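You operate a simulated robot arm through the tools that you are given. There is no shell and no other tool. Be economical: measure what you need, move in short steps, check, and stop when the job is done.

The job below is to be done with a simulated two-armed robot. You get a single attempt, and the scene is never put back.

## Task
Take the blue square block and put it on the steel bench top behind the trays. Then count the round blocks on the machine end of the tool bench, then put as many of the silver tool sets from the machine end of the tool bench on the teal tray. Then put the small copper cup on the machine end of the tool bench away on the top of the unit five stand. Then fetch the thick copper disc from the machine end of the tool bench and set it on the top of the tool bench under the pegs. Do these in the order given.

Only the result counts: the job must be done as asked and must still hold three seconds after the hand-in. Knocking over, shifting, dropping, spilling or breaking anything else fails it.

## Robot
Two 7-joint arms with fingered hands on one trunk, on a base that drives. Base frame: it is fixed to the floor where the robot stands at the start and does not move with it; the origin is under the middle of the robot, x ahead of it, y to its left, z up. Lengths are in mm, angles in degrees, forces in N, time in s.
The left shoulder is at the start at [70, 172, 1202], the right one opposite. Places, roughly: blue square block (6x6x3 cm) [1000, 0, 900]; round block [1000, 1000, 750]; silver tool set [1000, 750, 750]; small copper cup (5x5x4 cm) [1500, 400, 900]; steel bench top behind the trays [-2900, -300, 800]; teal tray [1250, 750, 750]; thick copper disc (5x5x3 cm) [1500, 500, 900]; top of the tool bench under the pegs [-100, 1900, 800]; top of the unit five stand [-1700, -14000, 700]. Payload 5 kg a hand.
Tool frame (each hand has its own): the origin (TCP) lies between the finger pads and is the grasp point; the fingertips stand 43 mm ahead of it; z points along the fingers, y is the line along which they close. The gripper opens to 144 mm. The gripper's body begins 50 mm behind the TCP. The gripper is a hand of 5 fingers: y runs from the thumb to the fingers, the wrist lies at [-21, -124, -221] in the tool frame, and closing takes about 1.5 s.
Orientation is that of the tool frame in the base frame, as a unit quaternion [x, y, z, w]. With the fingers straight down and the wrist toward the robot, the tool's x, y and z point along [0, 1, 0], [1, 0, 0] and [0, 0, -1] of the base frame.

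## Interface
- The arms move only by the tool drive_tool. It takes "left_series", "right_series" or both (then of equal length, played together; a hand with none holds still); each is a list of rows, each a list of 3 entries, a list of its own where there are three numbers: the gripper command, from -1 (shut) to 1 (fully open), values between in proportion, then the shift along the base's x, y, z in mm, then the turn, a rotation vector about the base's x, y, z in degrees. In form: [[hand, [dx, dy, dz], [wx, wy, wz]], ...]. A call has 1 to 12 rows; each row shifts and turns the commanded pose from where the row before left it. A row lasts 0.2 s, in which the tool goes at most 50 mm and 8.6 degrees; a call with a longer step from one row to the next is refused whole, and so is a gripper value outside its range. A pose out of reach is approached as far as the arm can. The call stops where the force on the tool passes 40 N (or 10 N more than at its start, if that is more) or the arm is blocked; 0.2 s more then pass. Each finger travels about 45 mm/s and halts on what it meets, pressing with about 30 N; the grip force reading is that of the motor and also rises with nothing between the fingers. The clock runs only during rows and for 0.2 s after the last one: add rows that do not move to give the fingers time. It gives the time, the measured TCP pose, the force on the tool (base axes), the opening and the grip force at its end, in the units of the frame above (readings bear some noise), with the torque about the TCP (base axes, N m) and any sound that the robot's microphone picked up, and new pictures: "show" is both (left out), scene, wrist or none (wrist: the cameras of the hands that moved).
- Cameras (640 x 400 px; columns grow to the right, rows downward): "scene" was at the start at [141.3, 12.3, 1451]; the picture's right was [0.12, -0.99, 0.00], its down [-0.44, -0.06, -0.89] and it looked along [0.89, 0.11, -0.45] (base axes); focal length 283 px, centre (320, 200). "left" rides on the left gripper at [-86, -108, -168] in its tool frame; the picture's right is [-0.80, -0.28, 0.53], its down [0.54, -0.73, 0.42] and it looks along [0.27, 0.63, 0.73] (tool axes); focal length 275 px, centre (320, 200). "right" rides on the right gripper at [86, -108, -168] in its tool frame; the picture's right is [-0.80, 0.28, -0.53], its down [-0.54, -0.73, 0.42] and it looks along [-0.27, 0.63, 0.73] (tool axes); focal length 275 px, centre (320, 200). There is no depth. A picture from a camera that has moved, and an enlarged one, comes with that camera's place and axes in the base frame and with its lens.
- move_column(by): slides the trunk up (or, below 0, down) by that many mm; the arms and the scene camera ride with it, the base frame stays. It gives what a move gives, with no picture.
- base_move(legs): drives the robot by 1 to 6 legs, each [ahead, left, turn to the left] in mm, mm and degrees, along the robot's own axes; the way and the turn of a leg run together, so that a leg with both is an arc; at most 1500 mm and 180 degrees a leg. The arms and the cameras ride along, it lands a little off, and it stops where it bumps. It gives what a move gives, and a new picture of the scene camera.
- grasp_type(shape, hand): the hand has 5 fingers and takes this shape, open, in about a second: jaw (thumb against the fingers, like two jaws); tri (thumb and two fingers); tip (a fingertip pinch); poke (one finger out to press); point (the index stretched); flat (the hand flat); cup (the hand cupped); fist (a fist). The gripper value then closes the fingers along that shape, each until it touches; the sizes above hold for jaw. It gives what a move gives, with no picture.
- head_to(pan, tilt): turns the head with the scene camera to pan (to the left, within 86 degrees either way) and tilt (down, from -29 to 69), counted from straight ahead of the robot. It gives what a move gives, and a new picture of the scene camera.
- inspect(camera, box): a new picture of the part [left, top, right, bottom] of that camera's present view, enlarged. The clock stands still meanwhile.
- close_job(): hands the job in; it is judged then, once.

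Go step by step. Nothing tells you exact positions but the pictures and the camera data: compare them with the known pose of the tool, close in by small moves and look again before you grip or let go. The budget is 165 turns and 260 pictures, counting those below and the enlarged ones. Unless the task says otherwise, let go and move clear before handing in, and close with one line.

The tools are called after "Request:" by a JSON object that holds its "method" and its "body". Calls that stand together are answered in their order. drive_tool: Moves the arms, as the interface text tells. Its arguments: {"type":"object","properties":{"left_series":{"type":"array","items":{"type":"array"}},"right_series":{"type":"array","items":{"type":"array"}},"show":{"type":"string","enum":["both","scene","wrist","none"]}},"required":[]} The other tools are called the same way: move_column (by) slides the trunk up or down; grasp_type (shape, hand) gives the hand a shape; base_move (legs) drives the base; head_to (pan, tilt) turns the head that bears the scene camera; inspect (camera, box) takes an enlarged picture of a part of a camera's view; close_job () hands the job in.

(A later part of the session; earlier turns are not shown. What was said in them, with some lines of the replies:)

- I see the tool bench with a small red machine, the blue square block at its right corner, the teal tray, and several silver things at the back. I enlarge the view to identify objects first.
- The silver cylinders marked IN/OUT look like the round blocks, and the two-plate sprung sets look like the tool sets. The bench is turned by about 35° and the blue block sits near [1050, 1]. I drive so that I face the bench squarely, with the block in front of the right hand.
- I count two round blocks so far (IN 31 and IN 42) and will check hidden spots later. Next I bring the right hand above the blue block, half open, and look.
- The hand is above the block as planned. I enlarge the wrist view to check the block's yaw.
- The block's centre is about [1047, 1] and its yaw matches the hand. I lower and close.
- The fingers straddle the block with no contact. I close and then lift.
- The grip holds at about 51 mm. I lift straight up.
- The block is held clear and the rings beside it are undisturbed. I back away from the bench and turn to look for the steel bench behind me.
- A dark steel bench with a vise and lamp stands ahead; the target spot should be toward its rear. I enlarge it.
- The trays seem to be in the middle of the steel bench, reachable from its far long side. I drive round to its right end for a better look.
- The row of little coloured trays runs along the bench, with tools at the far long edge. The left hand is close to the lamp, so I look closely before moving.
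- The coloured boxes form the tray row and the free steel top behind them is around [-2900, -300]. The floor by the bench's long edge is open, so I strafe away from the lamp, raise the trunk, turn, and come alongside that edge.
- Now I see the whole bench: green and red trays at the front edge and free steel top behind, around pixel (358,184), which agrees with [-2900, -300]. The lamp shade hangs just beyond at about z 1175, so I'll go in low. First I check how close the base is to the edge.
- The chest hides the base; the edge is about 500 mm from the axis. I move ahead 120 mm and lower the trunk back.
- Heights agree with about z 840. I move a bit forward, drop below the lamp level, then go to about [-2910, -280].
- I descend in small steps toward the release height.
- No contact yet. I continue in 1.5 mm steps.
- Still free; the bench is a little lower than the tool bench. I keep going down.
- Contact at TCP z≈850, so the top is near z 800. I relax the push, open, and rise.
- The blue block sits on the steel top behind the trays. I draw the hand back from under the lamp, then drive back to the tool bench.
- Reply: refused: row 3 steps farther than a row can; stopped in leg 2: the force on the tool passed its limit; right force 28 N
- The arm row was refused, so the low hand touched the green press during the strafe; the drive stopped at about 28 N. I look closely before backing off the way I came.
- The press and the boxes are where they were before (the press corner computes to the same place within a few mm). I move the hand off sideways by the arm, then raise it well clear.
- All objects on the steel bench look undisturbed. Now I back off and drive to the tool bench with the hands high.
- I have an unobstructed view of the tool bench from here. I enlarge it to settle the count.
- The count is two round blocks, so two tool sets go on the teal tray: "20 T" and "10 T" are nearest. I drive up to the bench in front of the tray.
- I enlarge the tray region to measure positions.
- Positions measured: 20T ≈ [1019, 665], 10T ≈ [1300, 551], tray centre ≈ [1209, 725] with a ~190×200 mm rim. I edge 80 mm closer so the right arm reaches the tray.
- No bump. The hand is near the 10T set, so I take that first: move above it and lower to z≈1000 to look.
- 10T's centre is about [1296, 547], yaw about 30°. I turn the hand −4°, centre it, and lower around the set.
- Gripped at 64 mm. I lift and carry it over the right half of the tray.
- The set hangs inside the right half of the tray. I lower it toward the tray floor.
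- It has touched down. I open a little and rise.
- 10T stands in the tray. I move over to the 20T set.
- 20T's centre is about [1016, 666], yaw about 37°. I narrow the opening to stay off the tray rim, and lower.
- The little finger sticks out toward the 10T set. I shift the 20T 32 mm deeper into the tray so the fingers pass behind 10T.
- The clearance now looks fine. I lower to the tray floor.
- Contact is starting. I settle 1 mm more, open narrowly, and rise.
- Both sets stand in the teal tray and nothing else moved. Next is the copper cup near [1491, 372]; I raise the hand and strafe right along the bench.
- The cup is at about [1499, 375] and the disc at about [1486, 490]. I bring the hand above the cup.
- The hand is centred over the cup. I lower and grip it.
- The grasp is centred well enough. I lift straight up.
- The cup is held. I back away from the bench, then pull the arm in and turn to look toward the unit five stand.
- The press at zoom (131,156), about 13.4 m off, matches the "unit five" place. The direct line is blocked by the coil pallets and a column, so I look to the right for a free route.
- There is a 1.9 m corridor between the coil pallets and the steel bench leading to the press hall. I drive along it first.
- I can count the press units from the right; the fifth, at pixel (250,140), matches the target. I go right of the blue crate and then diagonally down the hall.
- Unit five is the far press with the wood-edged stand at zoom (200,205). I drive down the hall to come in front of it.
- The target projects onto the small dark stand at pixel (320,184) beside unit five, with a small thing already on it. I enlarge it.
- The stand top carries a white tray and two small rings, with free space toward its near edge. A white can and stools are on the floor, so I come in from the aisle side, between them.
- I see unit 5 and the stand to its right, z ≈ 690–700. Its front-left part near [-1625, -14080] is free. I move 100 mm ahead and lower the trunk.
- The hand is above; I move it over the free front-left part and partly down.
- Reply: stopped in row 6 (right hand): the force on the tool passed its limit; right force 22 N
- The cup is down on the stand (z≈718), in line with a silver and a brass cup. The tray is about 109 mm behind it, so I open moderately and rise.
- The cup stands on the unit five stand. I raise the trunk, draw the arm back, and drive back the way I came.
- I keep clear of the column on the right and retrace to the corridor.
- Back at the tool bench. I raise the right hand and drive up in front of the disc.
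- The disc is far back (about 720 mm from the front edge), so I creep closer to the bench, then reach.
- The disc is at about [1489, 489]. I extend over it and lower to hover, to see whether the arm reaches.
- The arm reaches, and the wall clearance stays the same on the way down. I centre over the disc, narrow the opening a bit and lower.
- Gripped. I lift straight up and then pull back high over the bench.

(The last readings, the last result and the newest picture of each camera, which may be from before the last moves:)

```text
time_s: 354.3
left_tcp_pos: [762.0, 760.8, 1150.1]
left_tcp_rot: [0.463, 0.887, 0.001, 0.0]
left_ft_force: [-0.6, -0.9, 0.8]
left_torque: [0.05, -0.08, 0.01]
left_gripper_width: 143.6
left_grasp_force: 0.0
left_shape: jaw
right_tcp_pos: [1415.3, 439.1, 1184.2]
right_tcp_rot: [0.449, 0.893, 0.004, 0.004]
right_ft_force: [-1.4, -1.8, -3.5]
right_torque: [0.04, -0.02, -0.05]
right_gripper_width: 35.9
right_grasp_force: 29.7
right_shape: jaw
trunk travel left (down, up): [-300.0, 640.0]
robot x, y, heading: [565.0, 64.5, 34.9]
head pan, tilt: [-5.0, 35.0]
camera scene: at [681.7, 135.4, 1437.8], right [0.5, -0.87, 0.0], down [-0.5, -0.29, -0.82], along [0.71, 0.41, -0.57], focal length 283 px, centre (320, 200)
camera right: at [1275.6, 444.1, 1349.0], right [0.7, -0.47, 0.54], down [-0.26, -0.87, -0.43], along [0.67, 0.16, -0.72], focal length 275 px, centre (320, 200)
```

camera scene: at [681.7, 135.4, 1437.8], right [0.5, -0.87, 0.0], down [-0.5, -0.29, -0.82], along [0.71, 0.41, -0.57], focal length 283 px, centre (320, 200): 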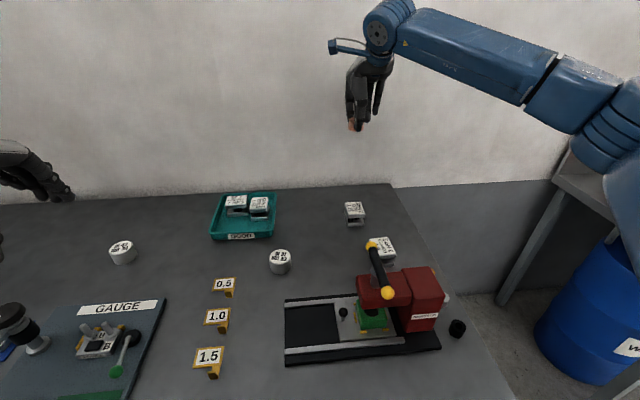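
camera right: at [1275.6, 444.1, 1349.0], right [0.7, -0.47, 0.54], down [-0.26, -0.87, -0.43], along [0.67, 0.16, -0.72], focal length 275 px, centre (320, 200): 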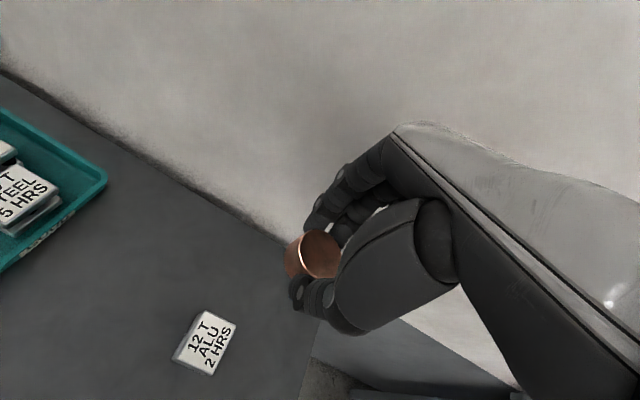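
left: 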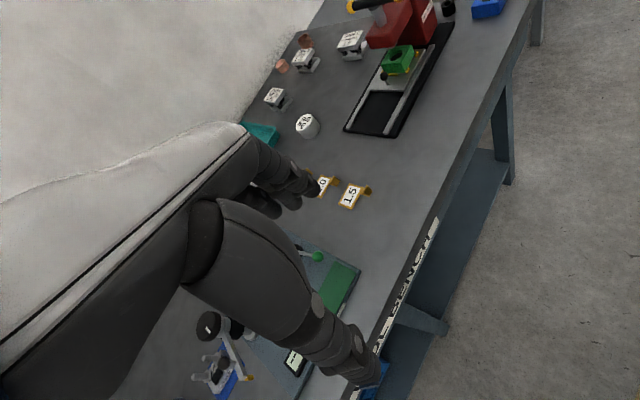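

The disc is held and nothing else moved. I back off and strafe left along the bench to the pegboard part.

Request:
{"method": "base_move", "body": {"legs": [[-500, 0, 0], [0, 1100, 0], [0, 1040, 0]]}}

Request:
{"method": "head_to", "body": {"pan": -12, "tilt": 30}}

```text
time_s: 367.5
left_tcp_pos: [-904.9, 2239.9, 1149.0]
left_tcp_rot: [0.452, 0.892, 0.001, 0.0]
left_ft_force: [-0.6, 0.7, 0.6]
left_torque: [0.02, 0.0, -0.04]
left_gripper_width: 143.7
left_grasp_force: 0.1
left_shape: jaw
right_tcp_pos: [-244.4, 1934.5, 1182.4]
right_tcp_rot: [0.44, 0.898, 0.003, 0.004]
right_ft_force: [-0.4, -0.7, -3.8]
right_torque: [0.02, 0.04, -0.01]
right_gripper_width: 36.0
right_grasp_force: 30.4
right_shape: jaw
trunk travel left (down, up): [-300.0, 640.0]
robot x, y, heading: [-1085.4, 1538.3, 36.2]
head pan, tilt: [-5.0, 35.0]
camera scene: at [-969.7, 1614.0, 1437.6], right [0.52, -0.85, 0.0], down [-0.49, -0.3, -0.82], along [0.7, 0.43, -0.57], focal length 283 px, centre (320, 200)
```

scene: 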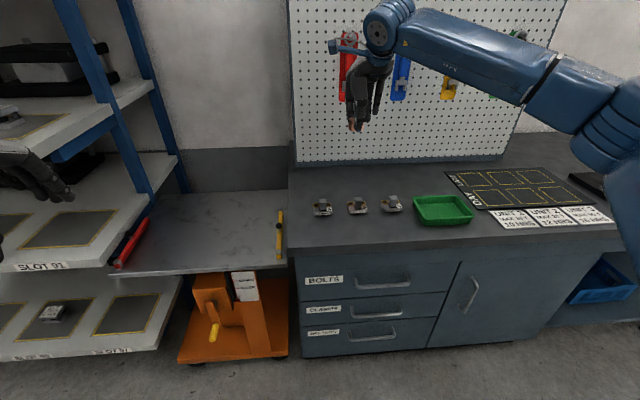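

```text
time_s: 368.2
left_tcp_pos: [-904.8, 2241.5, 1148.0]
left_tcp_rot: [0.452, 0.892, 0.002, 0.0]
left_ft_force: [-0.2, -0.1, 0.4]
left_torque: [-0.04, -0.04, 0.01]
left_gripper_width: 143.8
left_grasp_force: 0.1
left_shape: jaw
right_tcp_pos: [-243.2, 1934.4, 1183.1]
right_tcp_rot: [0.44, 0.898, 0.004, 0.005]
right_ft_force: [-0.2, 0.8, -2.9]
right_torque: [-0.02, 0.01, -0.01]
right_gripper_width: 36.0
right_grasp_force: 29.9
right_shape: jaw
trunk travel left (down, up): [-300.0, 640.0]
robot x, y, heading: [-1083.8, 1537.9, 36.2]
head pan, tilt: [-12.0, 30.0]
camera scene: at [-962.7, 1605.7, 1445.3], right [0.41, -0.91, 0.0], down [-0.46, -0.21, -0.87], along [0.79, 0.36, -0.5], focal length 283 px, centre (320, 200)
```

scene: 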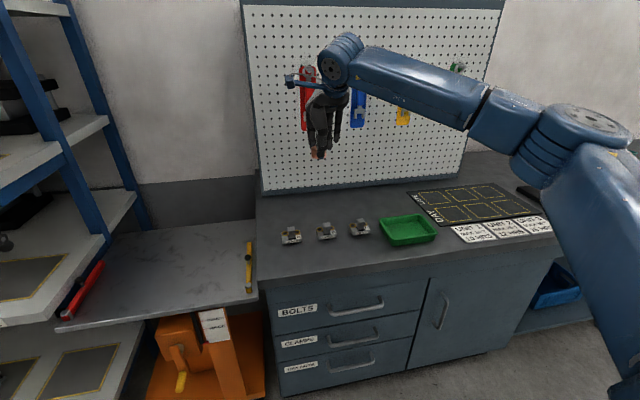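

The spot under the pegs is the strip of bench between the pegboard and the row of three clamps. I enlarge it.

Request:
{"method": "inspect", "body": {"camera": "scene", "box": [240, 150, 460, 290]}}

Request:
{"method": "inspect", "body": {"camera": "right", "box": [0, 0, 640, 400]}}

```text
2.86 times, centred on (350, 220) of scene
camera zoom: at [-962.7, 1605.7, 1445.3], right [0.41, -0.91, 0.0], down [-0.46, -0.21, -0.87], along [0.79, 0.36, -0.5], focal length 807 px, centre (234, 143)
```

zoom: 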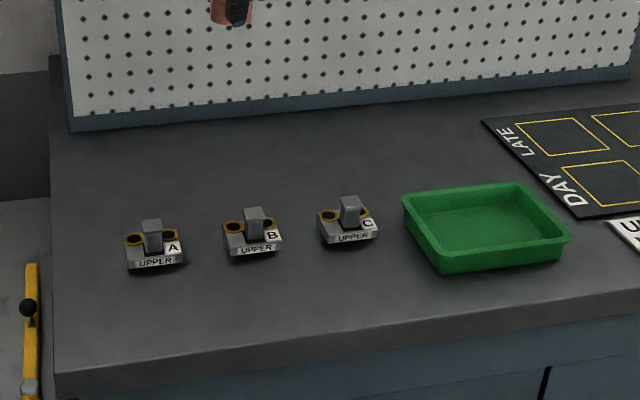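

```text
1.00 times, centred on (320, 200) of right
camera zoom: at [-382.9, 1936.6, 1347.5], right [0.71, -0.46, 0.54], down [-0.24, -0.87, -0.43], along [0.67, 0.17, -0.72], focal length 275 px, centre (320, 200)
```

zoom: 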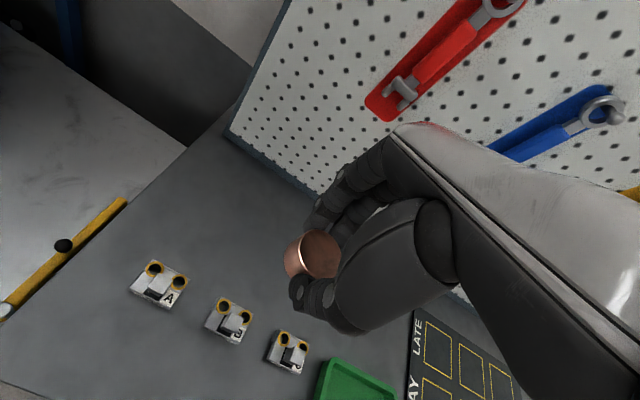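

The free strip is clear: I'll set the disc at about [-84, 1911]. The left hand is near the rack on the left, so I first move it inward.

Request:
{"method": "drive_tool", "body": {"left_series": [[1, [25, -34, 0], [0, 0, 0]], [1, [25, -34, 0], [0, 0, 0]], [1, [25, -34, 0], [0, 0, 0]], [1, [25, -34, 0], [0, 0, 0]], [1, [25, -34, 0], [0, 0, 0]], [1, [25, -34, 0], [0, 0, 0]]], "show": "both"}}

```text
time_s: 369.6
left_tcp_pos: [-754.1, 2033.9, 1148.4]
left_tcp_rot: [0.452, 0.892, 0.002, -0.001]
left_ft_force: [0.3, -0.3, 0.8]
left_torque: [0.03, 0.03, 0.0]
left_gripper_width: 143.8
left_grasp_force: 0.0
left_shape: jaw
right_tcp_pos: [-243.3, 1934.3, 1182.0]
right_tcp_rot: [0.44, 0.898, 0.003, 0.002]
right_ft_force: [0.3, 0.0, -4.1]
right_torque: [0.04, 0.06, -0.01]
right_gripper_width: 36.1
right_grasp_force: 29.9
right_shape: jaw
trunk travel left (down, up): [-300.0, 640.0]
robot x, y, heading: [-1084.5, 1535.8, 36.5]
head pan, tilt: [-12.0, 30.0]
camera scene: at [-961.2, 1604.0, 1445.3], right [0.41, -0.91, 0.0], down [-0.46, -0.21, -0.87], along [0.79, 0.36, -0.5], focal length 283 px, centre (320, 200)
camera left: at [-789.8, 1899.8, 1314.7], right [0.24, -0.81, -0.54], down [-0.91, 0.01, -0.42], along [0.35, 0.59, -0.73], focal length 275 px, centre (320, 200)
```

scene: 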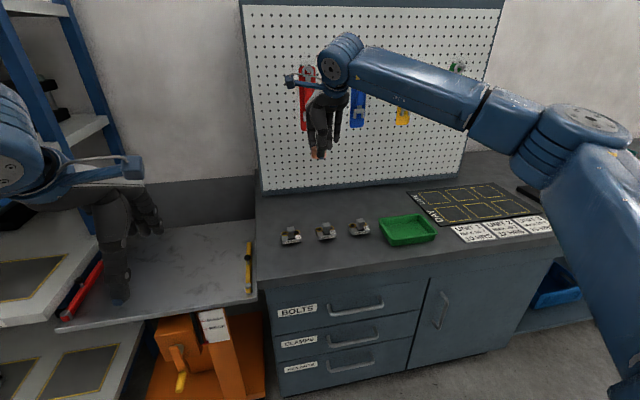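
left: 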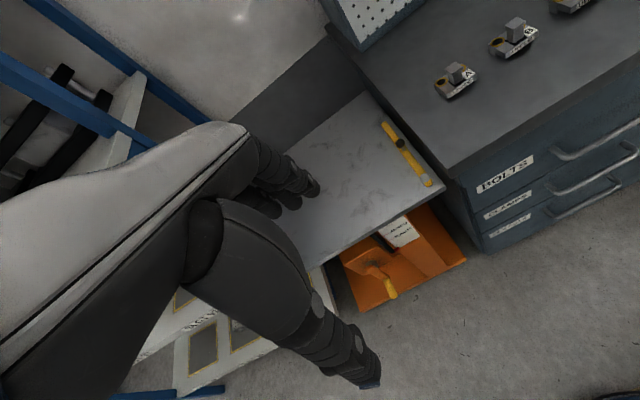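

I pull the right hand back so it won't near the pegboard, then strafe right away from the rack and move ahead.

Request:
{"method": "drive_tool", "body": {"right_series": [[-1, [-38, -28, 0], [0, 0, 0]], [-1, [-38, -28, 0], [0, 0, 0]], [-1, [-38, -28, 0], [0, 0, 0]], [-1, [-38, -28, 0], [0, 0, 0]], [-1, [-38, -28, 0], [0, 0, 0]]], "show": "none"}}

Request:
{"method": "base_move", "body": {"legs": [[0, -200, 0], [220, 0, 0]]}}

```text
time_s: 370.8
left_tcp_pos: [-756.1, 2035.0, 1148.1]
left_tcp_rot: [0.452, 0.892, 0.001, 0.0]
left_ft_force: [0.6, 1.1, 1.0]
left_torque: [0.01, -0.02, 0.03]
left_gripper_width: 143.9
left_grasp_force: 0.2
left_shape: jaw
right_tcp_pos: [-433.6, 1791.9, 1183.1]
right_tcp_rot: [0.439, 0.898, 0.004, 0.004]
right_ft_force: [0.2, -1.0, -2.5]
right_torque: [-0.02, 0.03, -0.04]
right_gripper_width: 35.8
right_grasp_force: 29.9
right_shape: jaw
trunk travel left (down, up): [-300.0, 640.0]
robot x, y, heading: [-1087.2, 1535.6, 36.3]
head pan, tilt: [-12.0, 30.0]
```

```text
time_s: 373.7
left_tcp_pos: [-458.3, 2008.0, 1148.2]
left_tcp_rot: [0.449, 0.893, 0.0, 0.0]
left_ft_force: [-0.6, 0.4, -0.7]
left_torque: [0.03, 0.0, -0.01]
left_gripper_width: 143.6
left_grasp_force: 0.1
left_shape: jaw
right_tcp_pos: [-136.0, 1769.3, 1183.1]
right_tcp_rot: [0.438, 0.899, 0.004, 0.004]
right_ft_force: [0.4, 0.5, -4.0]
right_torque: [0.0, 0.01, 0.0]
right_gripper_width: 35.9
right_grasp_force: 29.6
right_shape: jaw
trunk travel left (down, up): [-300.0, 640.0]
robot x, y, heading: [-787.9, 1506.8, 36.8]
head pan, tilt: [-12.0, 30.0]
camera scene: at [-663.3, 1577.5, 1445.5], right [0.42, -0.91, 0.0], down [-0.45, -0.21, -0.87], along [0.79, 0.36, -0.5], focal length 283 px, centre (320, 200)
```

scene: 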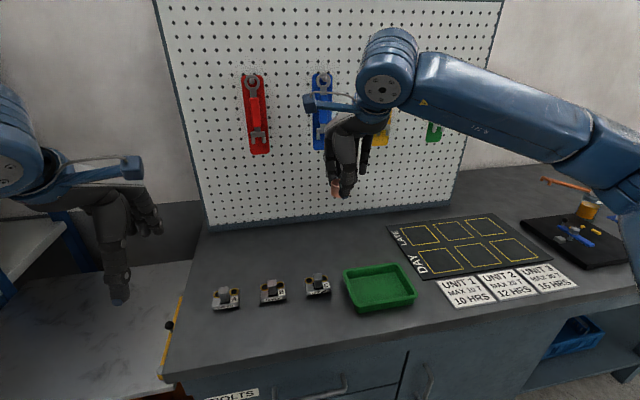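

The clamps compute to the same places as before. I move over [-84, 1911] and lower.

Request:
{"method": "drive_tool", "body": {"right_series": [[-1, [13, 36, -15], [0, 0, 0]], [-1, [13, 36, -25], [0, 0, 0]], [-1, [13, 35, -25], [0, 0, 0]], [-1, [13, 35, -25], [0, 0, 0]], [-1, [0, 0, -45], [0, 0, 0]], [-1, [0, 0, -45], [0, 0, 0]], [-1, [0, 0, -40], [0, 0, 0]]]}}

```text
time_s: 375.3
left_tcp_pos: [-457.9, 2009.0, 1146.8]
left_tcp_rot: [0.449, 0.894, 0.002, 0.001]
left_ft_force: [0.4, 0.1, 0.4]
left_torque: [-0.02, 0.01, 0.01]
left_gripper_width: 144.0
left_grasp_force: 0.1
left_shape: jaw
right_tcp_pos: [-82.1, 1909.9, 965.5]
right_tcp_rot: [0.438, 0.899, 0.004, 0.004]
right_ft_force: [1.2, 0.2, -2.3]
right_torque: [-0.03, 0.04, 0.02]
right_gripper_width: 35.5
right_grasp_force: 30.1
right_shape: jaw
trunk travel left (down, up): [-300.0, 640.0]
robot x, y, heading: [-787.0, 1507.9, 36.8]
head pan, tilt: [-12.0, 30.0]
camera scene: at [-662.5, 1578.5, 1445.3], right [0.42, -0.91, 0.0], down [-0.46, -0.21, -0.87], along [0.79, 0.36, -0.5], focal length 283 px, centre (320, 200)
camera right: at [-221.6, 1911.4, 1131.4], right [0.71, -0.45, 0.54], down [-0.23, -0.87, -0.43], along [0.67, 0.18, -0.72], focal length 275 px, centre (320, 200)
```

scene: 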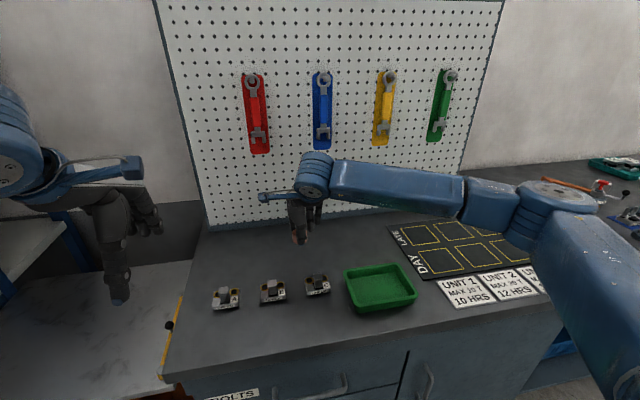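
right: 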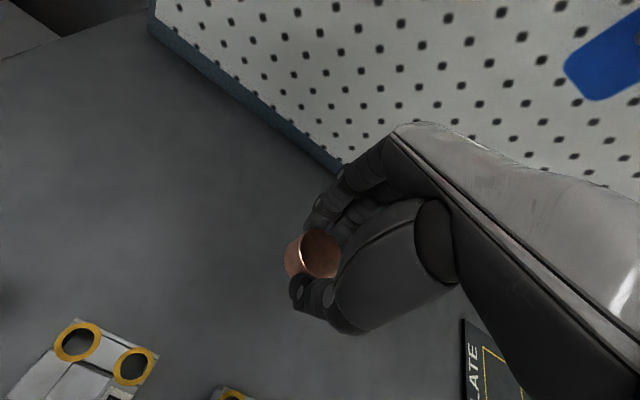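

Request:
{"method": "drive_tool", "body": {"right_series": [[-1, [0, 0, -40], [0, 0, 0]], [-1, [0, 0, -28], [0, 0, 0]], [-1, [0, 0, -3], [0, 0, 0]], [-1, [0, 0, -2], [0, 0, 0]], [-1, [0, 0, -2], [0, 0, 0]], [-1, [0, 0, -1.5], [0, 0, 0]]], "show": "wrist"}}

```text
time_s: 376.7
left_tcp_pos: [-457.3, 2008.8, 1148.0]
left_tcp_rot: [0.45, 0.893, 0.002, 0.0]
left_ft_force: [0.0, 0.2, 0.7]
left_torque: [-0.04, -0.02, 0.0]
left_gripper_width: 143.7
left_grasp_force: 0.0
left_shape: jaw
right_tcp_pos: [-84.0, 1910.1, 888.8]
right_tcp_rot: [0.438, 0.899, 0.005, 0.005]
right_ft_force: [1.2, -1.3, 1.6]
right_torque: [0.02, -0.1, -0.02]
right_gripper_width: 35.8
right_grasp_force: 30.0
right_shape: jaw
trunk travel left (down, up): [-300.0, 640.0]
robot x, y, heading: [-785.1, 1512.1, 36.5]
head pan, tilt: [-12.0, 30.0]
camera right: at [-223.5, 1911.2, 1053.6], right [0.71, -0.45, 0.54], down [-0.23, -0.87, -0.43], along [0.67, 0.18, -0.72], focal length 275 px, centre (320, 200)
```

right: 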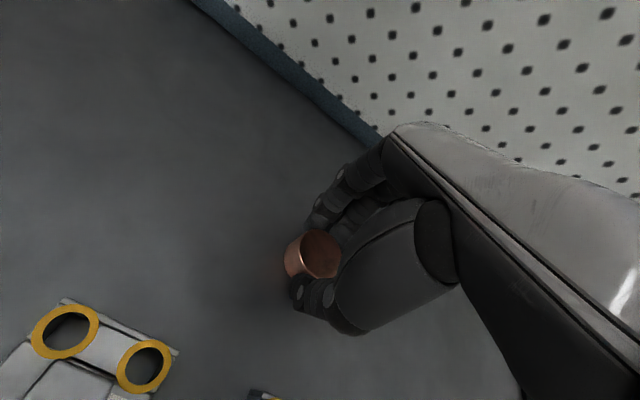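

The force has turned upward, so the disc is touching down. I settle 1 mm more, open gently, and rise.

Request:
{"method": "drive_tool", "body": {"right_series": [[-1, [0, 0, -1], [0, 0, 0]], [-0.5, [0, 0, 0], [0, 0, 0]], [-0.2, [0, 0, 0], [0, 0, 0]], [0.05, [0, 0, 0], [0, 0, 0]], [0.1, [0, 0, 0], [0, 0, 0]], [0.1, [0, 0, 0], [0, 0, 0]], [0.1, [0, 0, 0], [0, 0, 0]], [0.1, [0, 0, 20], [0, 0, 0]], [0.1, [0, 0, 40], [0, 0, 0]], [0.1, [0, 0, 45], [0, 0, 0]], [0.1, [0, 0, 45], [0, 0, 0]]]}}

```text
time_s: 379.1
left_tcp_pos: [-459.4, 2008.8, 1149.7]
left_tcp_rot: [0.449, 0.893, 0.002, 0.0]
left_ft_force: [0.5, 0.2, 0.6]
left_torque: [0.03, -0.09, -0.02]
left_gripper_width: 143.8
left_grasp_force: 0.1
left_shape: jaw
right_tcp_pos: [-86.3, 1906.7, 1036.3]
right_tcp_rot: [0.437, 0.899, 0.003, 0.004]
right_ft_force: [-0.5, 0.5, -1.0]
right_torque: [-0.01, -0.09, 0.01]
right_gripper_width: 78.5
right_grasp_force: 0.0
right_shape: jaw
trunk travel left (down, up): [-300.0, 640.0]
robot x, y, heading: [-787.9, 1508.1, 36.9]
head pan, tilt: [-12.0, 30.0]
camera scene: at [-665.1, 1577.3, 1445.5], right [0.42, -0.91, 0.0], down [-0.45, -0.21, -0.87], along [0.79, 0.36, -0.5], focal length 283 px, centre (320, 200)
camera right: at [-224.6, 1908.0, 1201.8], right [0.71, -0.45, 0.54], down [-0.23, -0.87, -0.43], along [0.67, 0.18, -0.72], focal length 275 px, centre (320, 200)
```

scene: 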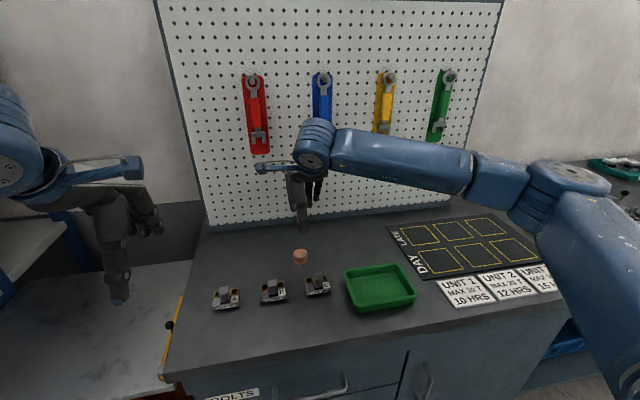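
right: 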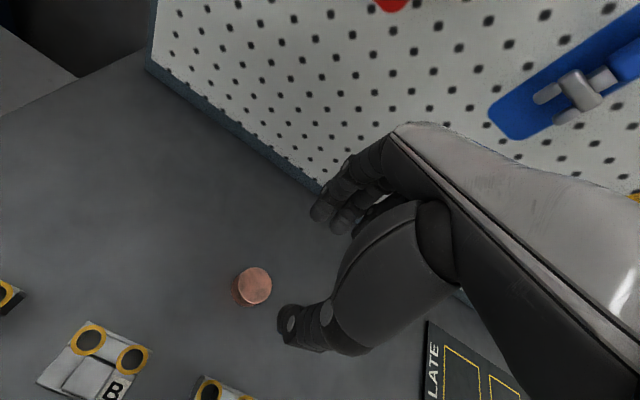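

The disc stands upright on the bench top under the pegs and everything around it is in place. I draw the hand clear and hand in.

Request:
{"method": "drive_tool", "body": {"right_series": [[0.1, [0, 0, 45], [0, 0, 0]], [0.1, [-30, -20, 30], [0, 0, 0]], [0.1, [-35, -25, 0], [0, 0, 0]], [0.1, [-35, -25, 0], [0, 0, 0]]], "show": "scene"}}

```text
time_s: 380.1
left_tcp_pos: [-458.5, 2007.4, 1148.3]
left_tcp_rot: [0.45, 0.893, 0.003, 0.0]
left_ft_force: [-0.3, 1.0, 1.0]
left_torque: [0.02, -0.01, 0.02]
left_gripper_width: 143.8
left_grasp_force: 0.0
left_shape: jaw
right_tcp_pos: [-183.7, 1840.1, 1112.1]
right_tcp_rot: [0.437, 0.899, 0.004, 0.004]
right_ft_force: [-0.1, -0.9, 0.7]
right_torque: [-0.01, -0.03, 0.02]
right_gripper_width: 78.9
right_grasp_force: 0.1
right_shape: jaw
trunk travel left (down, up): [-300.0, 640.0]
robot x, y, heading: [-786.0, 1508.3, 37.1]
head pan, tilt: [-12.0, 30.0]
camera scene: at [-665.2, 1576.8, 1445.7], right [0.42, -0.91, 0.0], down [-0.45, -0.21, -0.87], along [0.79, 0.36, -0.5], focal length 283 px, centre (320, 200)
```

scene: 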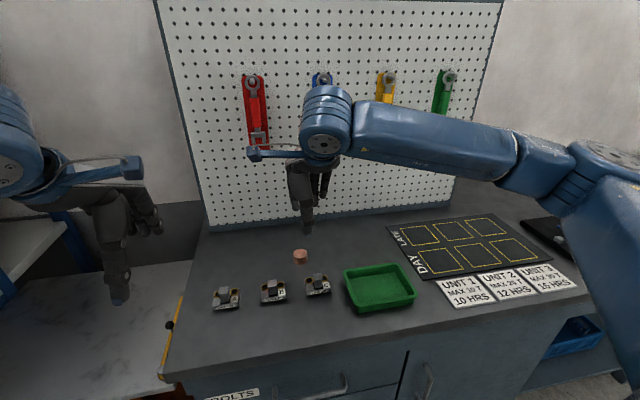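

All four placements are done and the hands are clear, so I hand the job in.

Request:
{"method": "close_job", "body": {}}

```text
The job is handed in.
```

The job is handed in with everything placed in the order given: the blue block is behind the trays, two tool sets (20 T and 10 T, to match the two round blocks I counted) are on the teal tray, the copper cup is on the unit five stand, and the copper disc is under the pegs. On the steel bench my right hand bumped the green press; the drive stopped at about 28 N, and the press and boxes looked unmoved to within about 6 mm in the pictures.
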